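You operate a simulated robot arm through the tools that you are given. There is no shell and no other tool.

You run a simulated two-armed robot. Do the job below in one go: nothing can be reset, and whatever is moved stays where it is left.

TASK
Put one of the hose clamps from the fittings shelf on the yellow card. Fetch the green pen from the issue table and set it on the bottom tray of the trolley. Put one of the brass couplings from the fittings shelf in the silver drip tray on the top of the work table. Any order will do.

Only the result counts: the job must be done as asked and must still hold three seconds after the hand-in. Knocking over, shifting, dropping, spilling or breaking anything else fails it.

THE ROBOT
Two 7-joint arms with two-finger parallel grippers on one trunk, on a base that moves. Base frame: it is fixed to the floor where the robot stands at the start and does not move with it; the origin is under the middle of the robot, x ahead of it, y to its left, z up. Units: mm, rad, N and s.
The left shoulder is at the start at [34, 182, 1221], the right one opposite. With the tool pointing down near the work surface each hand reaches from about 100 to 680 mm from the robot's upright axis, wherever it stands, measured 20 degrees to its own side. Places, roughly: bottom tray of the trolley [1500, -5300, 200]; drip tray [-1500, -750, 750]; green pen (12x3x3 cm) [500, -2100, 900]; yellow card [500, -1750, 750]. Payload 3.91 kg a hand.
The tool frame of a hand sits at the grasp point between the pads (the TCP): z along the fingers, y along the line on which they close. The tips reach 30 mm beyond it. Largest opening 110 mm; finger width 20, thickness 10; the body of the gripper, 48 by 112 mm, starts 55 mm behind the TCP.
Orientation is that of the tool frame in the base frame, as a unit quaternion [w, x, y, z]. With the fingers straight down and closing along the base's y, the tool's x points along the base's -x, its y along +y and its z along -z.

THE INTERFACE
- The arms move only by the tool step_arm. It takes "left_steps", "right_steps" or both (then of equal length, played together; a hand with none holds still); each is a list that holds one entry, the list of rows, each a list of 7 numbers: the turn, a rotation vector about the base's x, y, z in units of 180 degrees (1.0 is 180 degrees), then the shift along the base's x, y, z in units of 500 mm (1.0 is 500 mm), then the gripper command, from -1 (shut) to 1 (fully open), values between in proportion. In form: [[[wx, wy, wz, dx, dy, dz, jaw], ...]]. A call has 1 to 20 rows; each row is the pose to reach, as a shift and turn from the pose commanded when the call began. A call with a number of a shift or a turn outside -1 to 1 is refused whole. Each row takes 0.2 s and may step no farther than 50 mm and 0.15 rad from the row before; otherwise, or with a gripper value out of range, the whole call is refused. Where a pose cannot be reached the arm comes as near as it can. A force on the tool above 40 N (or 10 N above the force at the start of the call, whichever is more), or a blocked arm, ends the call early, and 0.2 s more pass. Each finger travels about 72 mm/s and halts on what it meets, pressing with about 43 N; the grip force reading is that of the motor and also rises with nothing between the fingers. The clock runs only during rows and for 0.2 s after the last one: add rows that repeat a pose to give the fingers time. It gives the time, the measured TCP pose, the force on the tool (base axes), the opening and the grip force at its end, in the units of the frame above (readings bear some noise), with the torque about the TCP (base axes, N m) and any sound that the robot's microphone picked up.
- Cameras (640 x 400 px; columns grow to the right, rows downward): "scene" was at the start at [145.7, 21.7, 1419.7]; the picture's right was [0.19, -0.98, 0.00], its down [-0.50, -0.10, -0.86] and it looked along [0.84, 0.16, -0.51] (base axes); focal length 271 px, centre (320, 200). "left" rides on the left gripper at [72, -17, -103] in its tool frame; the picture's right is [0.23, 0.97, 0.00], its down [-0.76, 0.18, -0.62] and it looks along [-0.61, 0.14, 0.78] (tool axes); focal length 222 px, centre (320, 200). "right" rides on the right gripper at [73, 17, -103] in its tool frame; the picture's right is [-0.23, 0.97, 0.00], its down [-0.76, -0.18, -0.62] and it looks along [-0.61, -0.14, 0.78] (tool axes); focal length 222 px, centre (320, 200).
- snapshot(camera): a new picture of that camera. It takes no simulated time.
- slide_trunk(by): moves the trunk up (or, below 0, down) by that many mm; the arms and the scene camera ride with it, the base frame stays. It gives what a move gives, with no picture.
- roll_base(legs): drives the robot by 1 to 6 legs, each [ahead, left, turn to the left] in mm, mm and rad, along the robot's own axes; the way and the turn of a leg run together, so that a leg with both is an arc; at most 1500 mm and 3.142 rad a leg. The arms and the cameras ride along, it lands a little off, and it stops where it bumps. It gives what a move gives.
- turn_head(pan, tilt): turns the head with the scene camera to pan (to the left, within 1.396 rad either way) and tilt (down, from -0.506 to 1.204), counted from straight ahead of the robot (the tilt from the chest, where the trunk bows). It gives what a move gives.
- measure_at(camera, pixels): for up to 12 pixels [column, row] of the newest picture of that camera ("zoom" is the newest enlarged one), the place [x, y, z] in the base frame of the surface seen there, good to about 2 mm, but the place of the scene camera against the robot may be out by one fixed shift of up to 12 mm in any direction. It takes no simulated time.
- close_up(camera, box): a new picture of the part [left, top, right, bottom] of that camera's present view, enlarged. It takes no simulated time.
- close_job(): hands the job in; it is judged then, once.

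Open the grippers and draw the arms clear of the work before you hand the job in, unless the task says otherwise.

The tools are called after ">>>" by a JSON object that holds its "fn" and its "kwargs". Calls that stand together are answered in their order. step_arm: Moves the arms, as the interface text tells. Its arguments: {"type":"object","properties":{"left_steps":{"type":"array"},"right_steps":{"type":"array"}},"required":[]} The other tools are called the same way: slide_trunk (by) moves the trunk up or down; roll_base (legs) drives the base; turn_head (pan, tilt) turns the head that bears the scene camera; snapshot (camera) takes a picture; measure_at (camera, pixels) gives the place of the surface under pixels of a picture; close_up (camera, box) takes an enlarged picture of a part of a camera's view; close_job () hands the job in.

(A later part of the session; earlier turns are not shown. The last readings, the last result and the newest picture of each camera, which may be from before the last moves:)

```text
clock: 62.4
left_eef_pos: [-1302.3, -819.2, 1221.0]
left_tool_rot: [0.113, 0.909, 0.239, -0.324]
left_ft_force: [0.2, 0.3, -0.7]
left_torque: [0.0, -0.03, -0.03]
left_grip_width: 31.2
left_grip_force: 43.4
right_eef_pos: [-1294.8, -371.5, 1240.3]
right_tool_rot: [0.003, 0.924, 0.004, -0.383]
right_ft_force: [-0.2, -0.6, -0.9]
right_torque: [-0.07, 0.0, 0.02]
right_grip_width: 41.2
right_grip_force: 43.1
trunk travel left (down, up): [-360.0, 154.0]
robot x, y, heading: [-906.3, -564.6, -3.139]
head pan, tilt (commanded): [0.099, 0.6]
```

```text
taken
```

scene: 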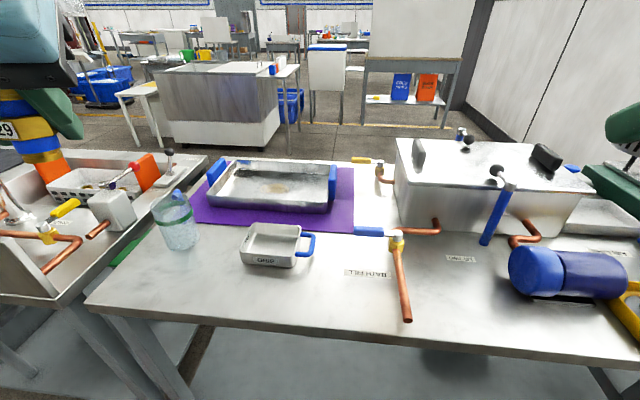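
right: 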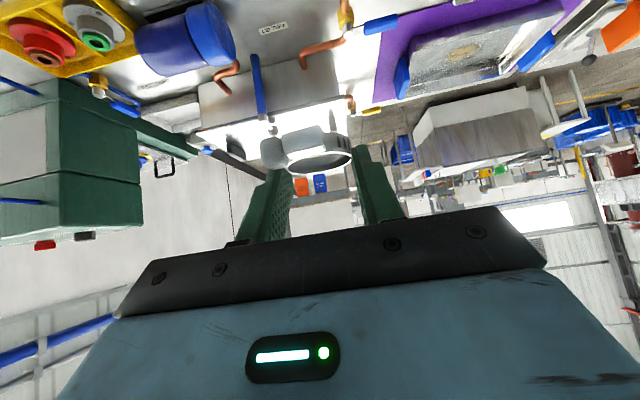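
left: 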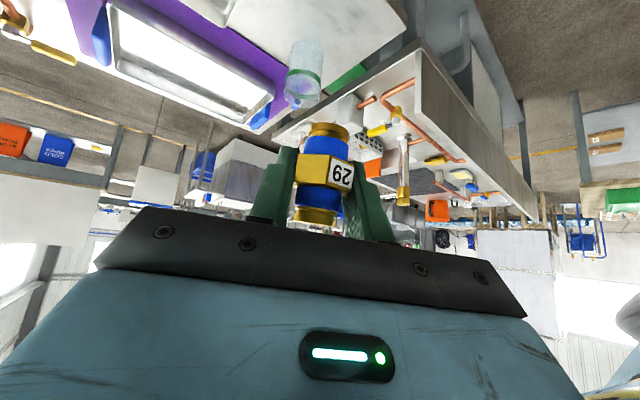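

During the trunk slide the left hand shifted oddly (it also tipped by a few degrees), so something may have touched the left arm. I look left at the arm before going on.

>>> {"fn": "turn_head", "kwargs": {"pan": 1.0, "tilt": 0.4}}

>>> {"fn": "snapshot", "kwargs": {"camera": "scene"}}

>>> {"fn": "turn_head", "kwargs": {"pan": 1.39, "tilt": 0.9}}

>>> {"fn": "snapshot", "kwargs": {"camera": "scene"}}

```text
clock: 63.6
left_eef_pos: [-1301.8, -820.0, 1221.5]
left_tool_rot: [0.112, 0.909, 0.238, -0.324]
left_ft_force: [0.3, -0.5, -1.6]
left_torque: [-0.01, -0.02, -0.01]
left_grip_width: 31.3
left_grip_force: 43.0
right_eef_pos: [-1294.3, -371.7, 1240.5]
right_tool_rot: [0.002, 0.924, 0.003, -0.383]
right_ft_force: [0.3, -0.8, 0.2]
right_torque: [0.02, 0.02, -0.01]
right_grip_width: 41.0
right_grip_force: 43.0
trunk travel left (down, up): [-360.0, 154.0]
robot x, y, heading: [-903.7, -559.6, -3.136]
head pan, tilt (commanded): [1.0, 0.4]
```

```text
taken
```

scene: 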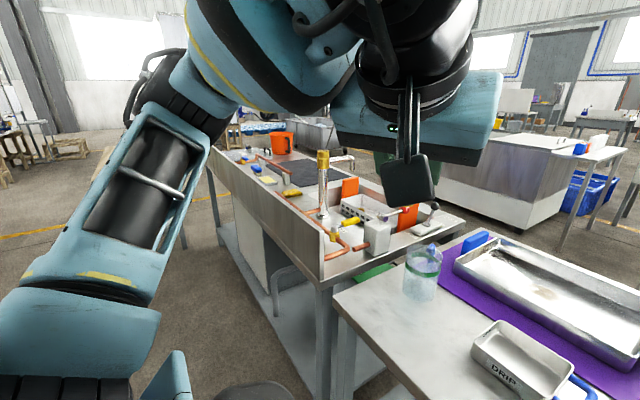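

```text
clock: 64.6
left_eef_pos: [-1301.8, -819.7, 1220.3]
left_tool_rot: [0.114, 0.908, 0.239, -0.323]
left_ft_force: [0.1, -0.4, -0.6]
left_torque: [-0.03, 0.02, 0.0]
left_grip_width: 31.2
left_grip_force: 42.9
right_eef_pos: [-1294.4, -372.0, 1239.7]
right_tool_rot: [0.002, 0.923, 0.003, -0.384]
right_ft_force: [-0.7, 0.2, -0.4]
right_torque: [0.01, 0.01, 0.02]
right_grip_width: 41.1
right_grip_force: 43.0
trunk travel left (down, up): [-360.0, 154.0]
robot x, y, heading: [-903.6, -561.5, -3.133]
head pan, tilt (commanded): [1.389, 0.901]
```

```text
taken
```

scene: 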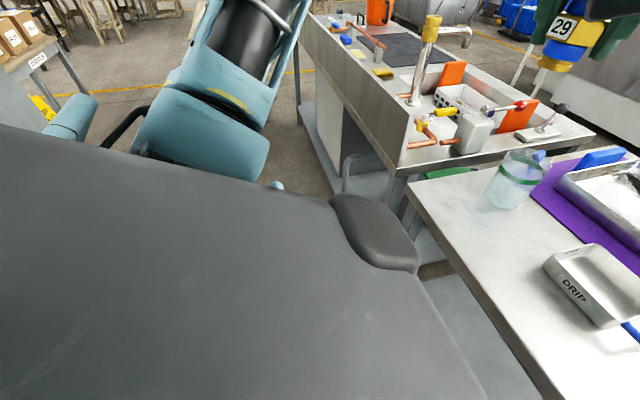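

Nothing is visibly touching the left arm and the coupling is still held. I give the left hand a small hold command to see whether it returns to its 45° pose.

>>> {"fn": "step_arm", "kwargs": {"left_steps": [[[0, 0, 0, 0, 0, 0, -1], [0, 0, 0, 0, 0, 0, -1], [0, 0, 0, 0, 0, 0, -1]]]}}

>>> {"fn": "turn_head", "kwargs": {"pan": 0.5, "tilt": 0.6}}

>>> {"fn": "snapshot", "kwargs": {"camera": "scene"}}

```text
clock: 65.4
left_eef_pos: [-1301.6, -820.5, 1221.8]
left_tool_rot: [0.112, 0.909, 0.238, -0.323]
left_ft_force: [-0.4, 0.4, -0.6]
left_torque: [0.0, -0.02, 0.01]
left_grip_width: 31.2
left_grip_force: 43.0
right_eef_pos: [-1295.9, -371.8, 1240.1]
right_tool_rot: [0.003, 0.923, 0.004, -0.384]
right_ft_force: [-0.3, 0.4, -0.1]
right_torque: [0.02, 0.01, -0.03]
right_grip_width: 41.0
right_grip_force: 43.0
trunk travel left (down, up): [-360.0, 154.0]
robot x, y, heading: [-902.2, -561.6, -3.135]
head pan, tilt (commanded): [1.389, 0.901]
```

```text
clock: 66.5
left_eef_pos: [-1301.5, -819.8, 1221.5]
left_tool_rot: [0.113, 0.909, 0.239, -0.324]
left_ft_force: [0.5, -0.1, -0.4]
left_torque: [0.02, 0.0, 0.01]
left_grip_width: 31.5
left_grip_force: 43.1
right_eef_pos: [-1294.8, -372.7, 1241.3]
right_tool_rot: [0.004, 0.924, 0.005, -0.383]
right_ft_force: [0.2, 0.8, 0.5]
right_torque: [0.01, 0.01, 0.03]
right_grip_width: 40.6
right_grip_force: 43.1
trunk travel left (down, up): [-360.0, 154.0]
robot x, y, heading: [-908.0, -560.1, -3.137]
head pan, tilt (commanded): [0.499, 0.6]
```

```text
taken
```

scene: 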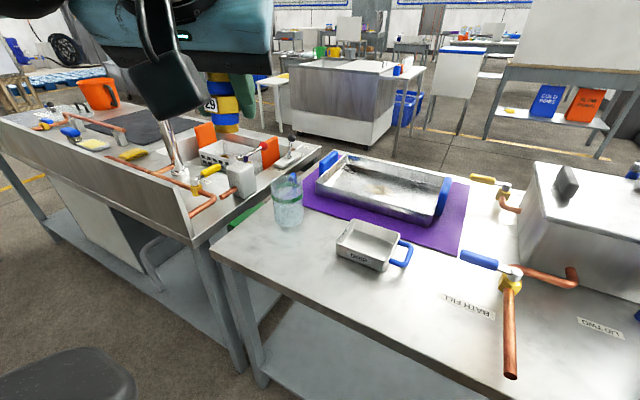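

The pose is stable: the coupling's axis leans 0.1 rad towards -x. I level it again with a 0.1 rad turn about y, then drive 95 mm closer to the table.

>>> {"fn": "step_arm", "kwargs": {"left_steps": [[[0, 0.016, 0, 0, 0, 0, -1], [0, 0.0319, 0, 0, 0, 0, -1], [0, 0.0319, 0, 0, 0, 0, -1]]]}}

>>> {"fn": "roll_base", "kwargs": {"legs": [[95, 20, 0]]}}

>>> {"fn": "snapshot", "kwargs": {"camera": "scene"}}

>>> {"fn": "snapshot", "kwargs": {"camera": "left"}}

```text
clock: 67.3
left_eef_pos: [-1302.6, -820.4, 1221.9]
left_tool_rot: [0.1, 0.892, 0.243, -0.369]
left_ft_force: [-0.1, -1.4, -0.6]
left_torque: [0.02, 0.03, -0.03]
left_grip_width: 31.2
left_grip_force: 42.7
right_eef_pos: [-1295.7, -372.5, 1240.6]
right_tool_rot: [0.003, 0.923, 0.004, -0.384]
right_ft_force: [0.3, -0.7, 0.5]
right_torque: [-0.01, 0.0, 0.02]
right_grip_width: 40.9
right_grip_force: 43.5
trunk travel left (down, up): [-360.0, 154.0]
robot x, y, heading: [-906.5, -562.8, -3.128]
head pan, tilt (commanded): [0.499, 0.6]
```

```text
clock: 68.5
left_eef_pos: [-1392.5, -840.7, 1221.0]
left_tool_rot: [0.102, 0.891, 0.244, -0.369]
left_ft_force: [0.0, -0.6, -1.3]
left_torque: [-0.01, -0.04, 0.01]
left_grip_width: 31.0
left_grip_force: 43.2
right_eef_pos: [-1387.3, -393.5, 1240.3]
right_tool_rot: [0.004, 0.923, 0.005, -0.384]
right_ft_force: [0.2, -0.3, -0.2]
right_torque: [0.0, -0.02, 0.01]
right_grip_width: 41.2
right_grip_force: 43.8
trunk travel left (down, up): [-360.0, 154.0]
robot x, y, heading: [-996.7, -580.8, -3.137]
head pan, tilt (commanded): [0.499, 0.6]
```

```text
taken
```

scene: 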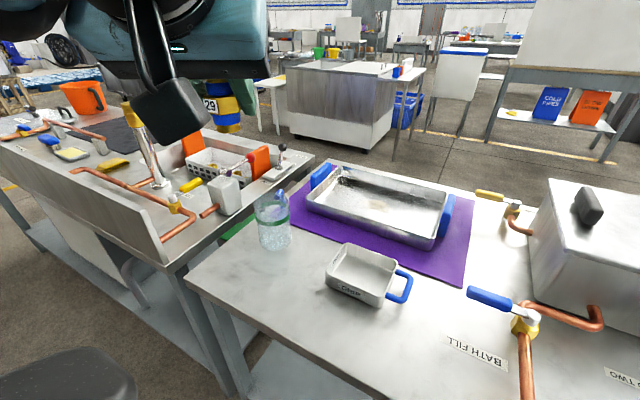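

```text
taken
```

left: 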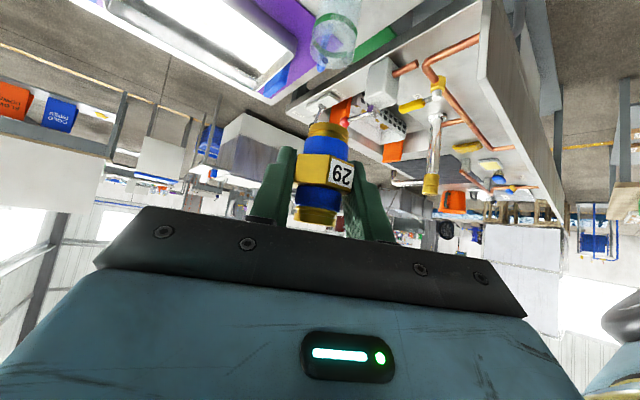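

I measure the DRIP tray again from this closer spot.

>>> {"fn": "close_up", "kwargs": {"camera": "scene", "box": [308, 230, 428, 305]}}

>>> {"fn": "measure_at", "kwargs": {"camera": "zoom", "pixels": [[100, 245], [225, 320], [345, 375], [400, 330], [490, 195], [330, 120], [190, 80], [140, 160], [300, 215], [260, 260], [420, 230], [240, 110]]}}

```text
5.33 times, centred on (368, 268) of scene
```

zoom: 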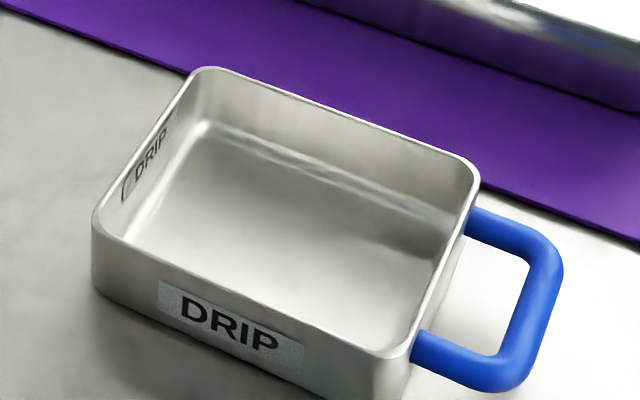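

```text
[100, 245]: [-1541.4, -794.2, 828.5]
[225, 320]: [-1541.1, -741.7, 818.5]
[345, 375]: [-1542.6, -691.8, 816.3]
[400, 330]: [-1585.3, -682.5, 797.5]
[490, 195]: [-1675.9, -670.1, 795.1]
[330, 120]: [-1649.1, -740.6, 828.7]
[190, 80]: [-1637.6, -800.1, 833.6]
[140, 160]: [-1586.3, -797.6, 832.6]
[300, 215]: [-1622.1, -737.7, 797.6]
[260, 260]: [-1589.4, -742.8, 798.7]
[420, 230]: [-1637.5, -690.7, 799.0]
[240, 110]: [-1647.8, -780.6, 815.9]
```

The tray's centre is about [-1596, -741], floor ≈798 (scene reading). I turn the left hand's yaw back to straight ahead and bring it over the tray at z≈1000.

>>> {"fn": "step_arm", "kwargs": {"left_steps": [[[0, 0, -0.0167, -0.041, 0.02, -0.044, -1], [0, 0, -0.0333, -0.082, 0.04, -0.088, -1], [0, 0, -0.05, -0.123, 0.06, -0.132, -1], [0, 0, -0.0667, -0.164, 0.08, -0.176, -1], [0, 0, -0.0833, -0.205, 0.1, -0.22, -1], [0, 0, -0.1, -0.246, 0.12, -0.264, -1], [0, 0, -0.1167, -0.287, 0.14, -0.308, -1], [0, 0, -0.1333, -0.328, 0.16, -0.352, -1], [0, 0, -0.15, -0.369, 0.18, -0.396, -1], [0, 0, -0.1667, -0.408, 0.2, -0.44, -1], [0, 0, -0.1667, -0.408, 0.2, -0.44, -1]]]}}

>>> {"fn": "snapshot", "kwargs": {"camera": "left"}}

>>> {"fn": "snapshot", "kwargs": {"camera": "scene"}}

```text
clock: 70.9
left_eef_pos: [-1598.0, -740.3, 1002.0]
left_tool_rot: [0.003, 0.924, 0.005, -0.383]
left_ft_force: [0.2, -0.8, -0.2]
left_torque: [-0.01, -0.02, 0.02]
left_grip_width: 31.3
left_grip_force: 43.2
right_eef_pos: [-1386.2, -394.1, 1240.8]
right_tool_rot: [0.003, 0.923, 0.005, -0.385]
right_ft_force: [0.5, -0.4, -0.5]
right_torque: [0.0, 0.04, 0.04]
right_grip_width: 41.2
right_grip_force: 43.4
trunk travel left (down, up): [-360.0, 154.0]
robot x, y, heading: [-995.9, -582.6, -3.132]
head pan, tilt (commanded): [0.499, 0.6]
```

```text
taken
```

left: 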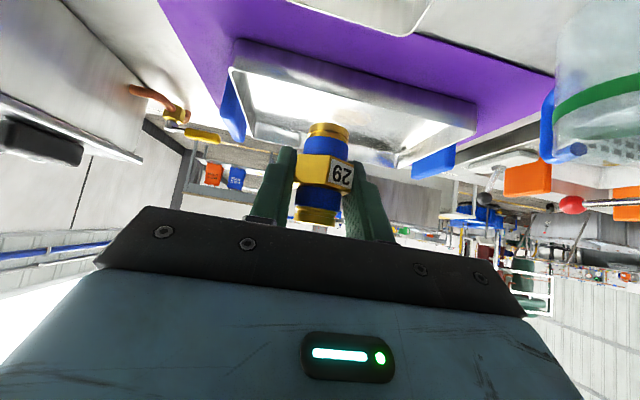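

```text
taken
```

scene: 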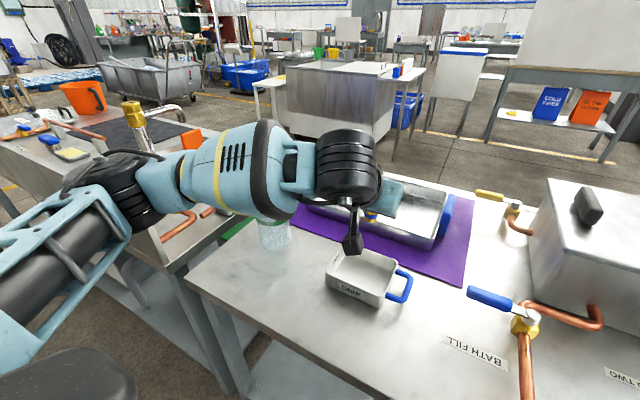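

The hand is over the tray with yaw straight. Before lowering I check the elbow and forearm against the sink table and tap at left.

>>> {"fn": "measure_at", "kwargs": {"camera": "scene", "pixels": [[95, 190], [60, 215], [130, 205], [210, 210], [250, 215], [135, 130], [140, 240], [180, 225], [270, 235], [345, 245], [160, 200], [350, 190]]}}

>>> {"fn": "close_up", "kwargs": {"camera": "scene", "box": [40, 100, 440, 350]}}

```text
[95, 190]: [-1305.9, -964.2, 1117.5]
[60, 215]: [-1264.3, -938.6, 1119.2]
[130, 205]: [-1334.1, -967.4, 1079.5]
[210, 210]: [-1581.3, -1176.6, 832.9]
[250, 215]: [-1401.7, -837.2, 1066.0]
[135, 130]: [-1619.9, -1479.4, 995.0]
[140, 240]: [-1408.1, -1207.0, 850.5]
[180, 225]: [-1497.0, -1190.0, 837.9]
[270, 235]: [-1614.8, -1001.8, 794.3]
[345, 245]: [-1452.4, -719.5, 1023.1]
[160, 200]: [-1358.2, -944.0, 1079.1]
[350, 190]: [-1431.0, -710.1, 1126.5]
```

```text
1.60 times, centred on (240, 225) of scene
```

zoom: 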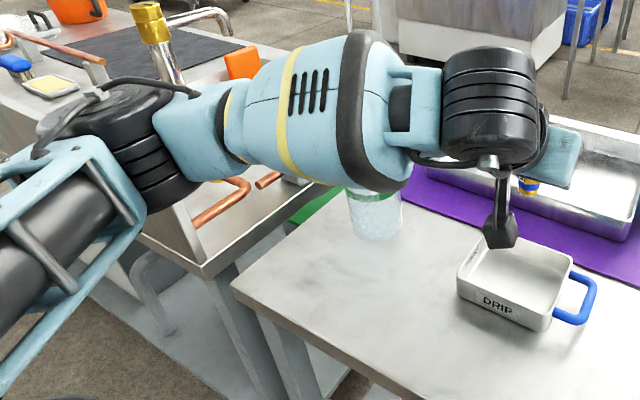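

Elbow and forearm are clear (over 1040 mm, jar top ≈900 farther off). I lower to TCP z≈856, 8 mm farther into the tray, leaving the coupling ~15 mm above the tray floor.

>>> {"fn": "step_arm", "kwargs": {"left_steps": [[[0, 0, 0, -0.008, 0, -0.06, -1], [0, 0, 0, -0.016, 0, -0.12, -1], [0, 0, 0, -0.016, 0, -0.18, -1], [0, 0, 0, -0.016, 0, -0.24, -1], [0, 0, 0, -0.016, 0, -0.27, -1], [0, 0, 0, -0.016, 0, -0.292, -1], [0, 0, 0, -0.016, 0, -0.292, -1]]]}}

>>> {"fn": "snapshot", "kwargs": {"camera": "scene"}}

>>> {"fn": "close_up", "kwargs": {"camera": "scene", "box": [280, 200, 440, 300]}}

>>> {"fn": "snapshot", "kwargs": {"camera": "left"}}

```text
clock: 72.5
left_eef_pos: [-1605.6, -740.3, 854.4]
left_tool_rot: [0.002, 0.924, 0.005, -0.383]
left_ft_force: [0.6, -0.4, -0.9]
left_torque: [0.01, -0.01, 0.0]
left_grip_width: 31.2
left_grip_force: 42.9
right_eef_pos: [-1387.1, -392.3, 1239.5]
right_tool_rot: [0.003, 0.923, 0.004, -0.384]
right_ft_force: [0.7, 0.9, -0.9]
right_torque: [-0.02, -0.01, 0.01]
right_grip_width: 41.5
right_grip_force: 43.4
trunk travel left (down, up): [-360.0, 154.0]
robot x, y, heading: [-993.9, -582.3, -3.135]
head pan, tilt (commanded): [0.499, 0.6]
```

```text
taken
```

scene: 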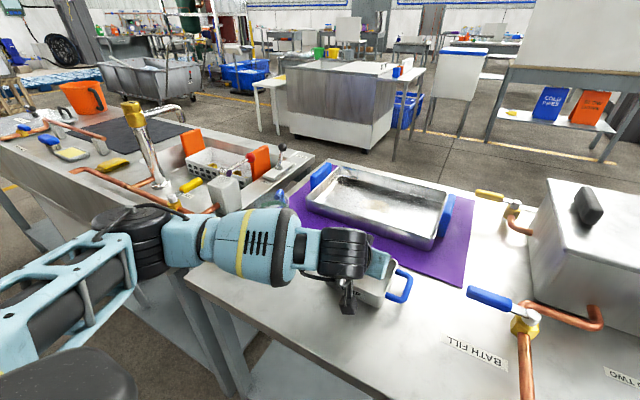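

```text
4.00 times, centred on (360, 250) of scene
```

zoom: 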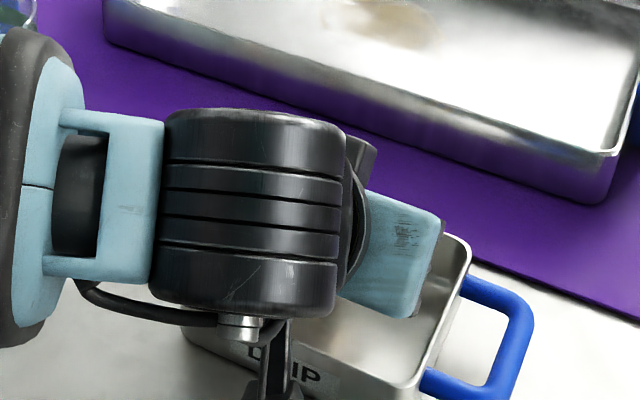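

```text
taken
```

left: 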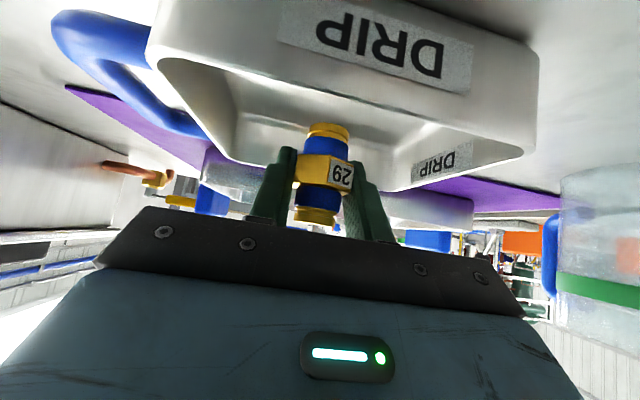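

The left picture now shows the coupling going down inside the DRIP tray. I measure tray walls and floor with this camera.

>>> {"fn": "measure_at", "kwargs": {"camera": "left", "pixels": [[380, 45], [250, 100], [290, 120], [380, 120], [440, 165], [220, 150], [400, 100], [326, 125], [340, 175], [160, 70], [520, 150], [270, 155]]}}

>>> {"fn": "close_up", "kwargs": {"camera": "left", "box": [150, 40, 550, 240]}}

```text
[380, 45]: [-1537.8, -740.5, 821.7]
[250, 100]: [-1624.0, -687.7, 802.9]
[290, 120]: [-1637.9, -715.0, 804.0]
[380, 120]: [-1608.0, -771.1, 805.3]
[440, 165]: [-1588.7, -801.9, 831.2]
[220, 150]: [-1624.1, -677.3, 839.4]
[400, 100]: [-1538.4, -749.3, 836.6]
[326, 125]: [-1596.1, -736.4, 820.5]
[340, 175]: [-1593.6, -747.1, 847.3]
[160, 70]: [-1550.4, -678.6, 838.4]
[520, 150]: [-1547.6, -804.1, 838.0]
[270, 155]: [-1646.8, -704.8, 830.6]
```

```text
1.60 times, centred on (350, 140) of left
```

zoom: 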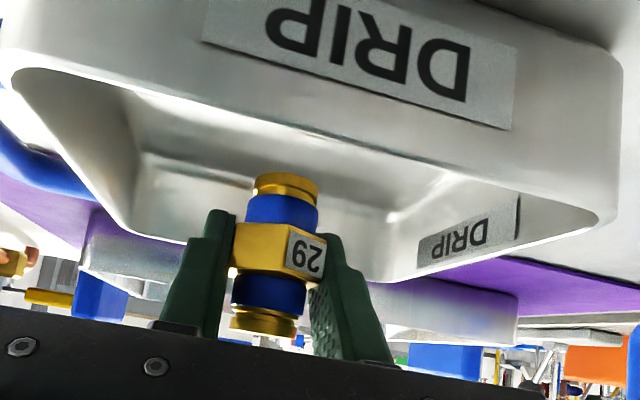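

Floor ≈804, coupling bottom ≈818.6, well inside the walls. I lower 12 mm, then feel for contact.

>>> {"fn": "step_arm", "kwargs": {"left_steps": [[[0, 0, 0, 0, 0, -0.01, -1], [0, 0, 0, 0, 0, -0.018, -1], [0, 0, 0, 0, 0, -0.024, -1], [0, 0, 0, 0, 0, -0.024, -1]]]}}

>>> {"fn": "step_arm", "kwargs": {"left_steps": [[[0, 0, 0, 0, 0, -0.002, -1], [0, 0, 0, 0, 0, -0.004, -1], [0, 0, 0, 0, 0, -0.004, -1]]]}}

>>> {"fn": "snapshot", "kwargs": {"camera": "left"}}

```text
clock: 73.5
left_eef_pos: [-1605.0, -741.3, 843.4]
left_tool_rot: [0.001, 0.924, 0.004, -0.383]
left_ft_force: [0.3, 0.0, -1.1]
left_torque: [-0.01, -0.03, -0.04]
left_grip_width: 31.3
left_grip_force: 43.2
right_eef_pos: [-1386.2, -392.0, 1242.4]
right_tool_rot: [0.003, 0.923, 0.005, -0.384]
right_ft_force: [0.4, 0.6, -0.2]
right_torque: [0.0, -0.02, -0.02]
right_grip_width: 41.3
right_grip_force: 43.0
trunk travel left (down, up): [-360.0, 154.0]
robot x, y, heading: [-997.2, -583.5, -3.132]
head pan, tilt (commanded): [0.499, 0.6]
```

```text
clock: 74.3
left_eef_pos: [-1606.0, -740.3, 841.2]
left_tool_rot: [0.001, 0.924, 0.005, -0.383]
left_ft_force: [0.7, -0.1, -0.9]
left_torque: [-0.02, 0.02, -0.01]
left_grip_width: 31.6
left_grip_force: 42.7
right_eef_pos: [-1388.1, -392.0, 1239.9]
right_tool_rot: [0.004, 0.924, 0.005, -0.383]
right_ft_force: [0.0, 0.3, -0.4]
right_torque: [-0.01, -0.01, 0.03]
right_grip_width: 41.5
right_grip_force: 43.2
trunk travel left (down, up): [-360.0, 154.0]
robot x, y, heading: [-995.0, -580.9, -3.134]
head pan, tilt (commanded): [0.499, 0.6]
```

```text
taken
```

left: 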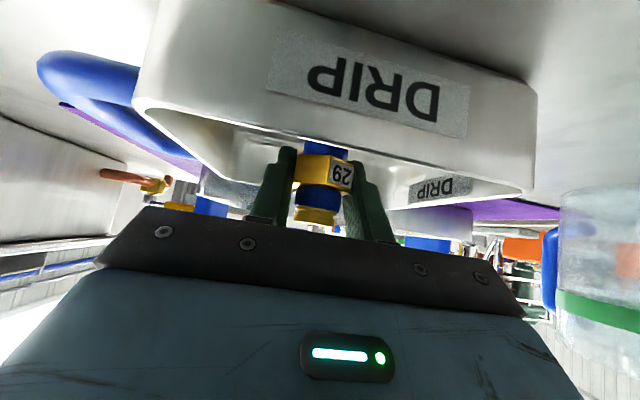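

No contact yet (force z still about -1 N from the coupling's weight). I go down in 1 mm steps.

>>> {"fn": "step_arm", "kwargs": {"left_steps": [[[0, 0, 0, 0, 0, -0.002, -1], [0, 0, 0, 0, 0, -0.002, -1]]]}}

>>> {"fn": "step_arm", "kwargs": {"left_steps": [[[0, 0, 0, 0, 0, -0.002, -1], [0, 0, 0, 0, 0, -0.002, -1]]]}}

```text
clock: 74.9
left_eef_pos: [-1605.3, -741.1, 841.2]
left_tool_rot: [0.001, 0.924, 0.004, -0.383]
left_ft_force: [0.4, 0.0, -0.9]
left_torque: [0.0, -0.01, 0.0]
left_grip_width: 31.3
left_grip_force: 42.5
right_eef_pos: [-1386.1, -392.8, 1240.7]
right_tool_rot: [0.003, 0.923, 0.005, -0.384]
right_ft_force: [0.0, 0.7, -0.3]
right_torque: [0.0, 0.0, 0.03]
right_grip_width: 41.2
right_grip_force: 43.3
trunk travel left (down, up): [-360.0, 154.0]
robot x, y, heading: [-995.8, -583.9, -3.126]
head pan, tilt (commanded): [0.499, 0.6]
```

```text
clock: 75.5
left_eef_pos: [-1605.5, -741.5, 839.7]
left_tool_rot: [0.001, 0.924, 0.004, -0.382]
left_ft_force: [-1.1, -0.2, -0.3]
left_torque: [-0.02, -0.01, -0.02]
left_grip_width: 30.9
left_grip_force: 42.8
right_eef_pos: [-1386.6, -392.9, 1240.2]
right_tool_rot: [0.003, 0.924, 0.004, -0.384]
right_ft_force: [-0.5, -0.1, 0.2]
right_torque: [-0.05, 0.02, -0.02]
right_grip_width: 41.2
right_grip_force: 42.7
trunk travel left (down, up): [-360.0, 154.0]
robot x, y, heading: [-1000.5, -584.0, -3.134]
head pan, tilt (commanded): [0.499, 0.6]
```

TCP z is ≈839.7, right at the expected touch height. One more 1 mm step, watching the force.

>>> {"fn": "step_arm", "kwargs": {"left_steps": [[[0, 0, 0, 0, 0, -0.0025, -1], [0, 0, 0, 0, 0, -0.0025, -1]]]}}

>>> {"fn": "close_up", "kwargs": {"camera": "left", "box": [200, 100, 440, 250]}}

```text
clock: 76.1
left_eef_pos: [-1606.6, -741.1, 838.8]
left_tool_rot: [0.001, 0.924, 0.004, -0.383]
left_ft_force: [1.4, -0.4, 4.5]
left_torque: [0.02, -0.03, 0.02]
left_grip_width: 31.2
left_grip_force: 43.1
right_eef_pos: [-1385.5, -391.9, 1240.7]
right_tool_rot: [0.002, 0.924, 0.003, -0.383]
right_ft_force: [-0.2, -0.3, -0.7]
right_torque: [0.02, -0.02, -0.01]
right_grip_width: 41.2
right_grip_force: 42.8
trunk travel left (down, up): [-360.0, 154.0]
robot x, y, heading: [-994.9, -582.4, -3.132]
head pan, tilt (commanded): [0.499, 0.6]
```

```text
2.67 times, centred on (320, 175) of left
```

zoom: 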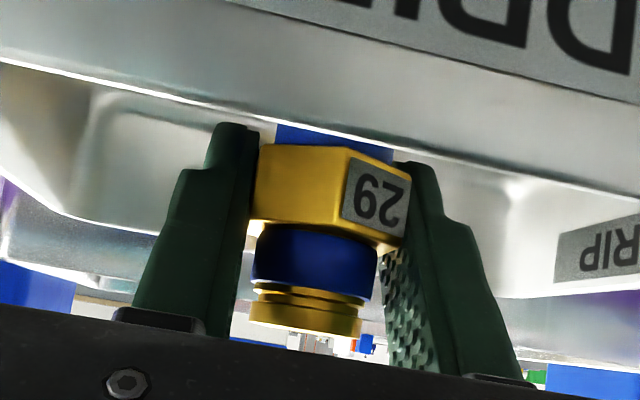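

Contact: 4.5 N upward. I open the left fingers to about 58 mm to release the coupling.

>>> {"fn": "step_arm", "kwargs": {"left_steps": [[[0, 0, 0, 0, 0, 0, -0.3], [0, 0, 0, 0, 0, 0, 0.0], [0, 0, 0, 0, 0, 0, 0.05], [0, 0, 0, 0, 0, 0, 0.05], [0, 0, 0, 0, 0, 0, 0.05]]]}}

>>> {"fn": "close_up", "kwargs": {"camera": "left", "box": [200, 100, 440, 250]}}

```text
clock: 77.3
left_eef_pos: [-1605.0, -741.2, 838.7]
left_tool_rot: [0.002, 0.924, 0.005, -0.383]
left_ft_force: [0.7, -0.4, 0.5]
left_torque: [0.0, 0.01, 0.04]
left_grip_width: 57.7
left_grip_force: 0.1
right_eef_pos: [-1386.4, -393.2, 1241.1]
right_tool_rot: [0.003, 0.924, 0.004, -0.383]
right_ft_force: [-0.1, -0.4, 0.1]
right_torque: [-0.03, -0.01, -0.01]
right_grip_width: 41.2
right_grip_force: 43.2
trunk travel left (down, up): [-360.0, 154.0]
robot x, y, heading: [-997.2, -585.4, -3.136]
head pan, tilt (commanded): [0.499, 0.6]
```

```text
2.67 times, centred on (320, 175) of left
```

zoom: 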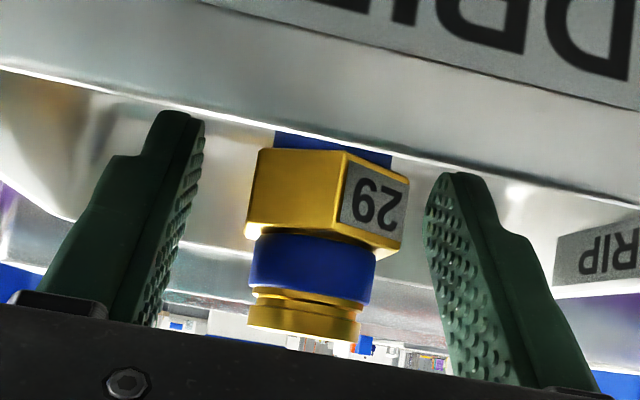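

The coupling stands free in the tray. I withdraw along the finger axis (back and up), then straight up.

>>> {"fn": "step_arm", "kwargs": {"left_steps": [[[0, 0, 0, 0.02, 0, 0.02, 0.05], [0, 0, 0, 0.05, 0, 0.05, 0.05], [0, 0, 0, 0.09, 0, 0.09, 0.05], [0, 0, 0, 0.12, 0, 0.14, 0.05], [0, 0, 0, 0.14, 0, 0.22, 0.05], [0, 0, 0, 0.16, 0, 0.3, 0.05], [0, 0, 0, 0.2, 0, 0.38, 0.05], [0, 0, 0, 0.24, 0, 0.46, 0.05], [0, 0, 0, 0.28, 0, 0.54, 0.05], [0, 0, 0, 0.28, 0, 0.54, 0.05]]]}}

>>> {"fn": "snapshot", "kwargs": {"camera": "scene"}}

>>> {"fn": "close_up", "kwargs": {"camera": "scene", "box": [280, 200, 440, 300]}}

```text
clock: 79.5
left_eef_pos: [-1464.0, -741.5, 1107.1]
left_tool_rot: [0.002, 0.924, 0.005, -0.381]
left_ft_force: [0.3, 0.7, 0.5]
left_torque: [0.0, -0.02, 0.0]
left_grip_width: 57.9
left_grip_force: 0.0
right_eef_pos: [-1385.5, -394.8, 1240.0]
right_tool_rot: [0.003, 0.924, 0.004, -0.383]
right_ft_force: [0.8, -0.1, -0.7]
right_torque: [-0.04, 0.0, -0.01]
right_grip_width: 41.0
right_grip_force: 43.0
trunk travel left (down, up): [-360.0, 154.0]
robot x, y, heading: [-996.7, -582.3, -3.134]
head pan, tilt (commanded): [0.499, 0.6]
```

```text
taken
```

scene: 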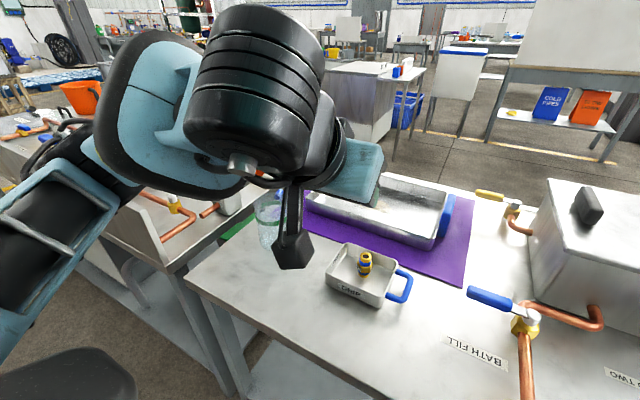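

```text
4.00 times, centred on (360, 250) of scene
```

zoom: 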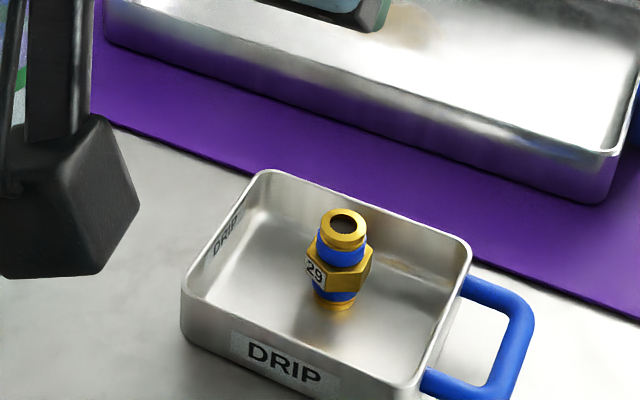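

Coupling 29 stands in the DRIP tray. I use it to calibrate the scene camera (true top centre ≈[-1605, -741, 861]).

>>> {"fn": "measure_at", "kwargs": {"camera": "zoom", "pixels": [[345, 240], [330, 225], [360, 228], [345, 212], [315, 270], [360, 275], [345, 225]]}}

```text
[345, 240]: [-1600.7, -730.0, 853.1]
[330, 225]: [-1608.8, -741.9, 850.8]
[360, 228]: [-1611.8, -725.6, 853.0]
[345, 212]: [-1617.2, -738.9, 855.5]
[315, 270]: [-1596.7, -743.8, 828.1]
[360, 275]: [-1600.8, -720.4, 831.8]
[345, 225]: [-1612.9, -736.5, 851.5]
```

The calibration agrees within ~7 mm (scene reads about 7 mm low). I tuck the left hand in and up, then back away, turn to face the issue table and move along the corridor.

>>> {"fn": "step_arm", "kwargs": {"left_steps": [[[0, 0, 0, 0.04, -0.02, 0.06, -0.3], [0, 0, 0, 0.08, -0.04, 0.12, -0.3], [0, 0, 0, 0.12, -0.06, 0.18, -0.3], [0, 0, 0, 0.16, -0.08, 0.24, -0.3], [0, 0, 0, 0.16, -0.08, 0.26, -0.3]]]}}

>>> {"fn": "roll_base", "kwargs": {"legs": [[-420, 0, 0], [0, 0, 3.13]]}}

>>> {"fn": "turn_head", "kwargs": {"pan": -0.7, "tilt": 0.45}}

>>> {"fn": "snapshot", "kwargs": {"camera": "scene"}}

```text
clock: 80.7
left_eef_pos: [-1384.7, -781.3, 1238.4]
left_tool_rot: [0.002, 0.924, 0.005, -0.383]
left_ft_force: [0.5, -0.2, 0.9]
left_torque: [0.02, -0.06, 0.03]
left_grip_width: 38.6
left_grip_force: 0.1
right_eef_pos: [-1387.3, -392.8, 1239.8]
right_tool_rot: [0.002, 0.924, 0.004, -0.383]
right_ft_force: [-0.2, -1.1, -0.1]
right_torque: [-0.01, 0.0, -0.01]
right_grip_width: 41.0
right_grip_force: 42.9
trunk travel left (down, up): [-360.0, 154.0]
robot x, y, heading: [-998.4, -581.0, -3.137]
head pan, tilt (commanded): [0.499, 0.6]
```

```text
clock: 90.6
left_eef_pos: [-187.7, -382.8, 1236.6]
left_tool_rot: [0.383, -0.001, 0.924, 0.001]
left_ft_force: [0.1, 0.1, -0.3]
left_torque: [-0.04, 0.0, -0.02]
left_grip_width: 38.6
left_grip_force: 0.1
right_eef_pos: [-187.9, -771.5, 1240.4]
right_tool_rot: [0.384, -0.001, 0.923, 0.002]
right_ft_force: [0.1, -0.6, 0.2]
right_torque: [-0.01, 0.0, -0.01]
right_grip_width: 40.9
right_grip_force: 42.7
trunk travel left (down, up): [-360.0, 154.0]
robot x, y, heading: [-580.9, -578.3, 0.006]
head pan, tilt (commanded): [0.499, 0.6]
```

```text
clock: 92.0
left_eef_pos: [-186.2, -385.3, 1237.2]
left_tool_rot: [0.383, -0.001, 0.924, 0.0]
left_ft_force: [0.0, -0.6, 1.5]
left_torque: [-0.04, -0.01, 0.02]
left_grip_width: 38.5
left_grip_force: 0.0
right_eef_pos: [-187.3, -772.4, 1240.5]
right_tool_rot: [0.383, 0.004, 0.924, 0.005]
right_ft_force: [-0.3, 0.2, 0.2]
right_torque: [0.0, 0.0, 0.02]
right_grip_width: 41.1
right_grip_force: 43.4
trunk travel left (down, up): [-360.0, 154.0]
robot x, y, heading: [-580.2, -576.8, 0.002]
head pan, tilt (commanded): [-0.7, 0.45]
```

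```text
taken
```

scene: 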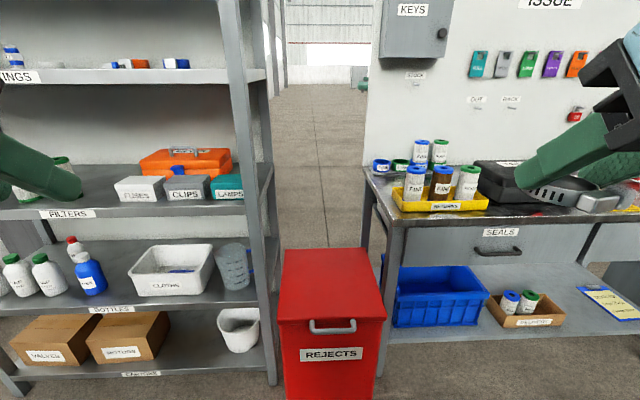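

The issue table starts right of the red bin. I slide 900 mm to the right along the corridor and look at the table.

>>> {"fn": "roll_base", "kwargs": {"legs": [[0, -930, 0]]}}

>>> {"fn": "turn_head", "kwargs": {"pan": -0.2, "tilt": 0.5}}

>>> {"fn": "snapshot", "kwargs": {"camera": "scene"}}

```text
clock: 100.3
left_eef_pos: [-185.8, -1296.2, 1236.5]
left_tool_rot: [0.383, -0.001, 0.924, 0.0]
left_ft_force: [-0.7, 0.4, -0.3]
left_torque: [0.01, -0.01, -0.01]
left_grip_width: 38.6
left_grip_force: 0.2
right_eef_pos: [-186.6, -1685.5, 1239.2]
right_tool_rot: [0.382, 0.002, 0.924, 0.004]
right_ft_force: [-0.6, 0.4, -0.2]
right_torque: [0.02, 0.04, 0.02]
right_grip_width: 40.9
right_grip_force: 42.8
trunk travel left (down, up): [-360.0, 154.0]
robot x, y, heading: [-578.0, -1492.1, -0.0]
head pan, tilt (commanded): [-0.7, 0.45]
```

```text
clock: 101.3
left_eef_pos: [-185.1, -1295.5, 1237.1]
left_tool_rot: [0.383, -0.001, 0.924, 0.0]
left_ft_force: [0.7, -0.5, -0.2]
left_torque: [0.01, -0.02, 0.0]
left_grip_width: 38.5
left_grip_force: 0.1
right_eef_pos: [-186.5, -1686.0, 1239.0]
right_tool_rot: [0.381, 0.002, 0.924, 0.004]
right_ft_force: [-0.3, -0.3, 0.5]
right_torque: [0.0, -0.02, -0.01]
right_grip_width: 41.1
right_grip_force: 42.9
trunk travel left (down, up): [-360.0, 154.0]
robot x, y, heading: [-577.1, -1492.7, 0.001]
head pan, tilt (commanded): [-0.201, 0.499]
```

```text
taken
```

scene: 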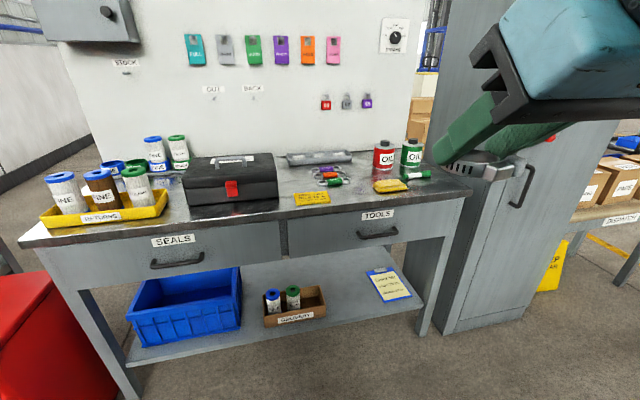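

On the issue table I see a flat yellow thing at (312,198), another yellow thing at (390,185), and green pen-like things at (417,174) and (333,182). I enlarge that part.

>>> {"fn": "close_up", "kwargs": {"camera": "scene", "box": [280, 135, 440, 235]}}

>>> {"fn": "measure_at", "kwargs": {"camera": "zoom", "pixels": [[125, 255], [70, 250], [180, 245], [440, 200], [555, 155], [510, 155], [210, 190], [195, 145], [300, 270], [260, 90], [420, 80], [590, 150]]}}

>>> {"fn": "close_up", "kwargs": {"camera": "scene", "box": [340, 255, 440, 318]}}

```text
4.00 times, centred on (360, 185) of scene
```

zoom: 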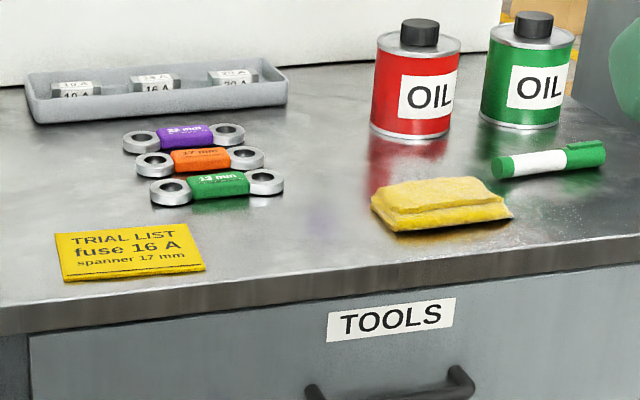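

```text
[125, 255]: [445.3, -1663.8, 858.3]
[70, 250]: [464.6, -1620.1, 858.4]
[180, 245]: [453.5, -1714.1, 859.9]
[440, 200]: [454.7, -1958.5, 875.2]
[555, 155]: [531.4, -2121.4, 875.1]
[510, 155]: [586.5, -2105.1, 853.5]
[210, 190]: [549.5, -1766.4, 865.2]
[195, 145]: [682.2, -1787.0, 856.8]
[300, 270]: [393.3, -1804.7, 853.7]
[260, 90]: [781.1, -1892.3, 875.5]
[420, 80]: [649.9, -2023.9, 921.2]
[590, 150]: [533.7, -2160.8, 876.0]
```

```text
6.35 times, centred on (390, 286) of scene
```

zoom: 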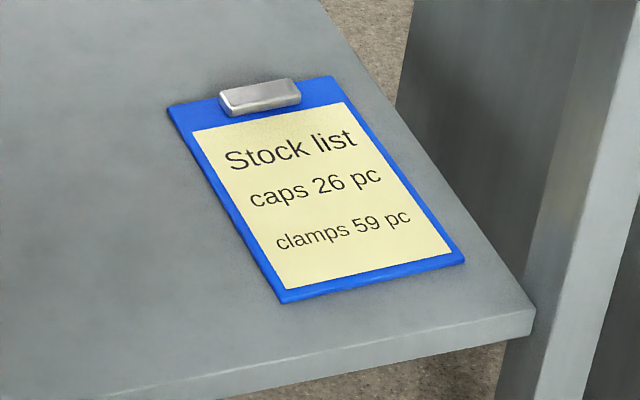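

The flat yellow card ("TRIAL LIST") lies at about [450, -1665, 858] on the table; the green pen is at about [531, -2121, 875]. I drive forward 440 mm so the card comes within reach of the right hand.

>>> {"fn": "roll_base", "kwargs": {"legs": [[440, -10, 0]]}}

>>> {"fn": "turn_head", "kwargs": {"pan": -0.3, "tilt": 0.75}}

>>> {"fn": "snapshot", "kwargs": {"camera": "scene"}}

>>> {"fn": "snapshot", "kwargs": {"camera": "right"}}

```text
clock: 103.9
left_eef_pos: [247.0, -1304.1, 1237.5]
left_tool_rot: [0.383, -0.003, 0.924, 0.001]
left_ft_force: [0.1, -0.9, 0.3]
left_torque: [0.0, -0.03, 0.0]
left_grip_width: 38.4
left_grip_force: 0.0
right_eef_pos: [248.3, -1693.9, 1239.4]
right_tool_rot: [0.381, 0.001, 0.924, 0.005]
right_ft_force: [0.1, 0.3, -0.5]
right_torque: [0.0, -0.02, 0.01]
right_grip_width: 41.2
right_grip_force: 43.1
trunk travel left (down, up): [-360.0, 154.0]
robot x, y, heading: [-142.1, -1498.2, 0.001]
head pan, tilt (commanded): [-0.201, 0.499]
```

```text
clock: 104.7
left_eef_pos: [247.1, -1302.3, 1238.1]
left_tool_rot: [0.382, -0.002, 0.924, 0.0]
left_ft_force: [-0.3, 0.1, 0.0]
left_torque: [0.04, 0.01, -0.02]
left_grip_width: 38.4
left_grip_force: 0.1
right_eef_pos: [248.4, -1695.0, 1239.3]
right_tool_rot: [0.379, 0.002, 0.925, 0.006]
right_ft_force: [-0.4, -0.6, -0.3]
right_torque: [-0.03, 0.01, -0.01]
right_grip_width: 40.8
right_grip_force: 42.9
trunk travel left (down, up): [-360.0, 154.0]
robot x, y, heading: [-143.7, -1499.5, 0.004]
head pan, tilt (commanded): [-0.3, 0.75]
```

```text
taken
```

scene: 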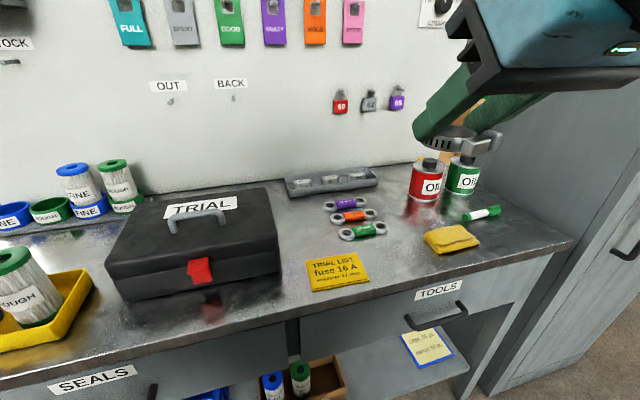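

```text
taken
```

right: 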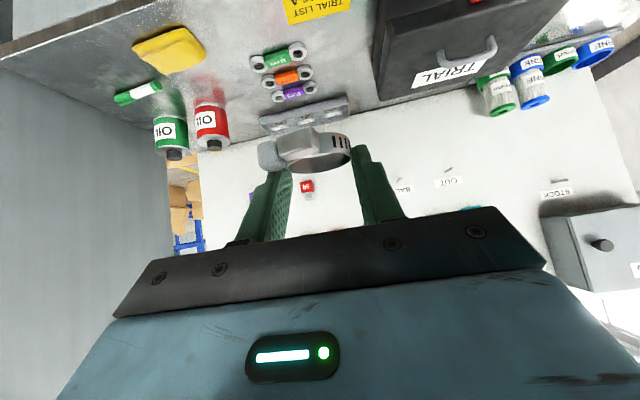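

The card is at (338,272). I measure its corners.

>>> {"fn": "close_up", "kwargs": {"camera": "scene", "box": [290, 235, 386, 295]}}

>>> {"fn": "measure_at", "kwargs": {"camera": "zoom", "pixels": [[120, 175], [440, 120], [535, 295], [150, 370], [300, 240], [60, 300], [330, 360], [500, 150], [330, 140], [490, 240], [140, 270]]}}

>>> {"fn": "close_up", "kwargs": {"camera": "right", "box": [240, 110, 400, 210]}}

```text
6.67 times, centred on (338, 265) of scene
```

zoom: 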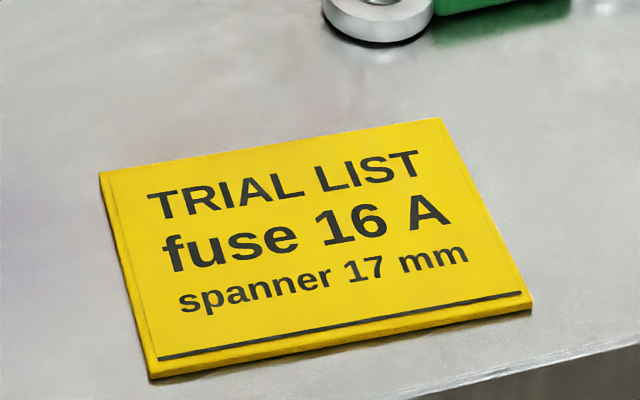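

```text
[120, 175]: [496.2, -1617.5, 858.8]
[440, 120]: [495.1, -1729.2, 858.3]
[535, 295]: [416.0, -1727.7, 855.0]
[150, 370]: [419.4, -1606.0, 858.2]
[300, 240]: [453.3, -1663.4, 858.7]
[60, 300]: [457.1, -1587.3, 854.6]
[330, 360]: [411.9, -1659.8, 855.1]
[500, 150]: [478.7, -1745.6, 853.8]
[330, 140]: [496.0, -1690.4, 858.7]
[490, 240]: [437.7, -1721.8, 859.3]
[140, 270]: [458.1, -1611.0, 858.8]
```

```text
4.00 times, centred on (320, 160) of right
```

zoom: 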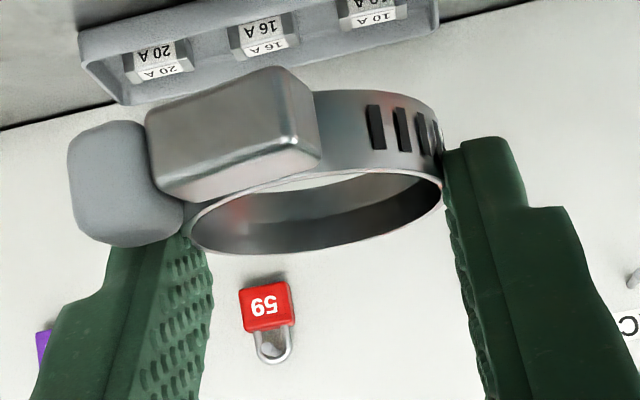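

Card in scene coordinates: x 418–497, y -1728…-1610, top ≈858.7 (true ≈866). I lower the right hand in front of the table edge so its own camera can see the card.

>>> {"fn": "step_arm", "kwargs": {"right_steps": [[[0, 0, 0, 0, 0.01, -0.07, -1], [0, 0, 0, 0, 0.02, -0.14, -1], [0, 0, 0, 0, 0.03, -0.21, -1], [0, 0, 0, 0, 0.04, -0.28, -1], [0, 0, 0, 0, 0.05, -0.35, -1], [0, 0, 0, 0, 0.05, -0.42, -1], [0, 0, 0, 0, 0.05, -0.49, -1], [0, 0, 0, 0, 0.05, -0.54, -1], [0, 0, 0, 0, 0.05, -0.54, -1]]]}}

>>> {"fn": "snapshot", "kwargs": {"camera": "right"}}

>>> {"fn": "snapshot", "kwargs": {"camera": "scene"}}

```text
clock: 106.7
left_eef_pos: [247.8, -1303.4, 1236.7]
left_tool_rot: [0.383, -0.003, 0.924, 0.001]
left_ft_force: [-1.1, 1.1, 0.3]
left_torque: [-0.01, 0.01, -0.01]
left_grip_width: 38.7
left_grip_force: 0.0
right_eef_pos: [298.3, -1646.6, 976.9]
right_tool_rot: [0.382, 0.001, 0.924, 0.005]
right_ft_force: [0.4, 0.0, 0.4]
right_torque: [0.02, -0.01, 0.01]
right_grip_width: 41.1
right_grip_force: 42.7
right hand out of reach, approached as far as the arm can: row 4, 5, 6, 7, 8, 9
trunk travel left (down, up): [-360.0, 154.0]
robot x, y, heading: [-144.5, -1498.1, 0.01]
head pan, tilt (commanded): [-0.3, 0.75]
```

```text
taken
```

right: 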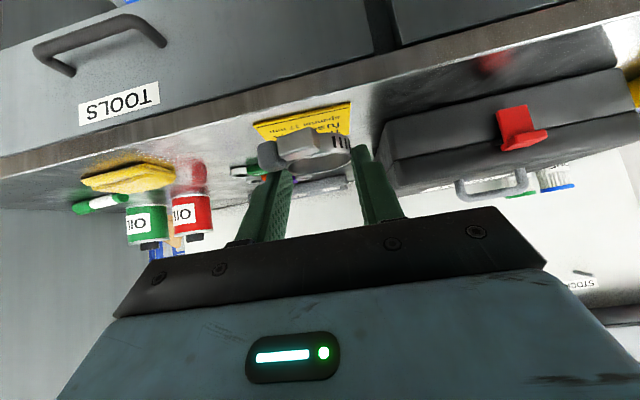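

```text
taken
```

scene: 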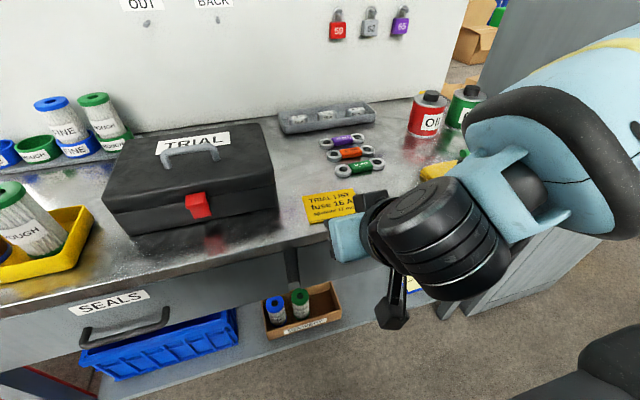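

The right hand is at [298, -1647, 977] in front of the card, which shows at (305,118) in the right picture. I measure its edges with this camera.

>>> {"fn": "close_up", "kwargs": {"camera": "right", "box": [220, 80, 380, 180]}}

>>> {"fn": "measure_at", "kwargs": {"camera": "right", "pixels": [[256, 124], [350, 103], [348, 130], [280, 122], [320, 112], [300, 125], [262, 134], [240, 130], [365, 120], [300, 105], [340, 115]]}}

```text
4.00 times, centred on (300, 130) of right
```

zoom: 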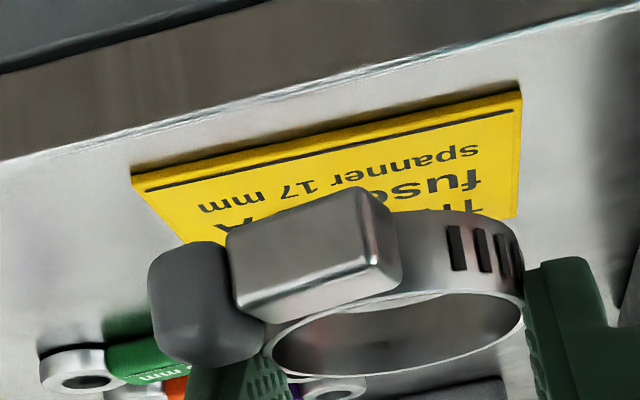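

```text
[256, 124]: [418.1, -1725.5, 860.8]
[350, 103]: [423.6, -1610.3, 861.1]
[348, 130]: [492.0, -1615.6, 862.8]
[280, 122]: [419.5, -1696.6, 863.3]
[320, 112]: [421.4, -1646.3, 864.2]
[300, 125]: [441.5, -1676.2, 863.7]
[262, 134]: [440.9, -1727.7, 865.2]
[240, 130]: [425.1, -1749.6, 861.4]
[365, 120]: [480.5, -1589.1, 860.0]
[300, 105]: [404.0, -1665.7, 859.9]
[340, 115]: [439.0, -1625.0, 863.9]
```

Card by this camera: x 420–498, y -1727…-1610, top z≈864. I check the toolbox's near side for clearance.

>>> {"fn": "measure_at", "kwargs": {"camera": "right", "pixels": [[382, 160], [390, 140], [385, 185], [400, 125], [470, 185], [560, 140], [265, 165], [290, 180]]}}

>>> {"fn": "measure_at", "kwargs": {"camera": "scene", "pixels": [[272, 150], [276, 200], [265, 125], [190, 150], [355, 170], [430, 115], [470, 95]]}}

```text
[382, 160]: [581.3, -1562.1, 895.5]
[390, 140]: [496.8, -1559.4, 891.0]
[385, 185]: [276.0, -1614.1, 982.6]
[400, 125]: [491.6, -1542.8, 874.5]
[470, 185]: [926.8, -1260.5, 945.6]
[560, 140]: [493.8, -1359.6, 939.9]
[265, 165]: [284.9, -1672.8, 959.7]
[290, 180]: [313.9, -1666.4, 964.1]
```

```text
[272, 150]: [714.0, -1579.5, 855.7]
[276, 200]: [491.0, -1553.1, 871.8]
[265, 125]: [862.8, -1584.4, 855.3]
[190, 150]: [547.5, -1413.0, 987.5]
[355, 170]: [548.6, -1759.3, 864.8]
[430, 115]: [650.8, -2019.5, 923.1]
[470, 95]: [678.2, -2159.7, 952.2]
```

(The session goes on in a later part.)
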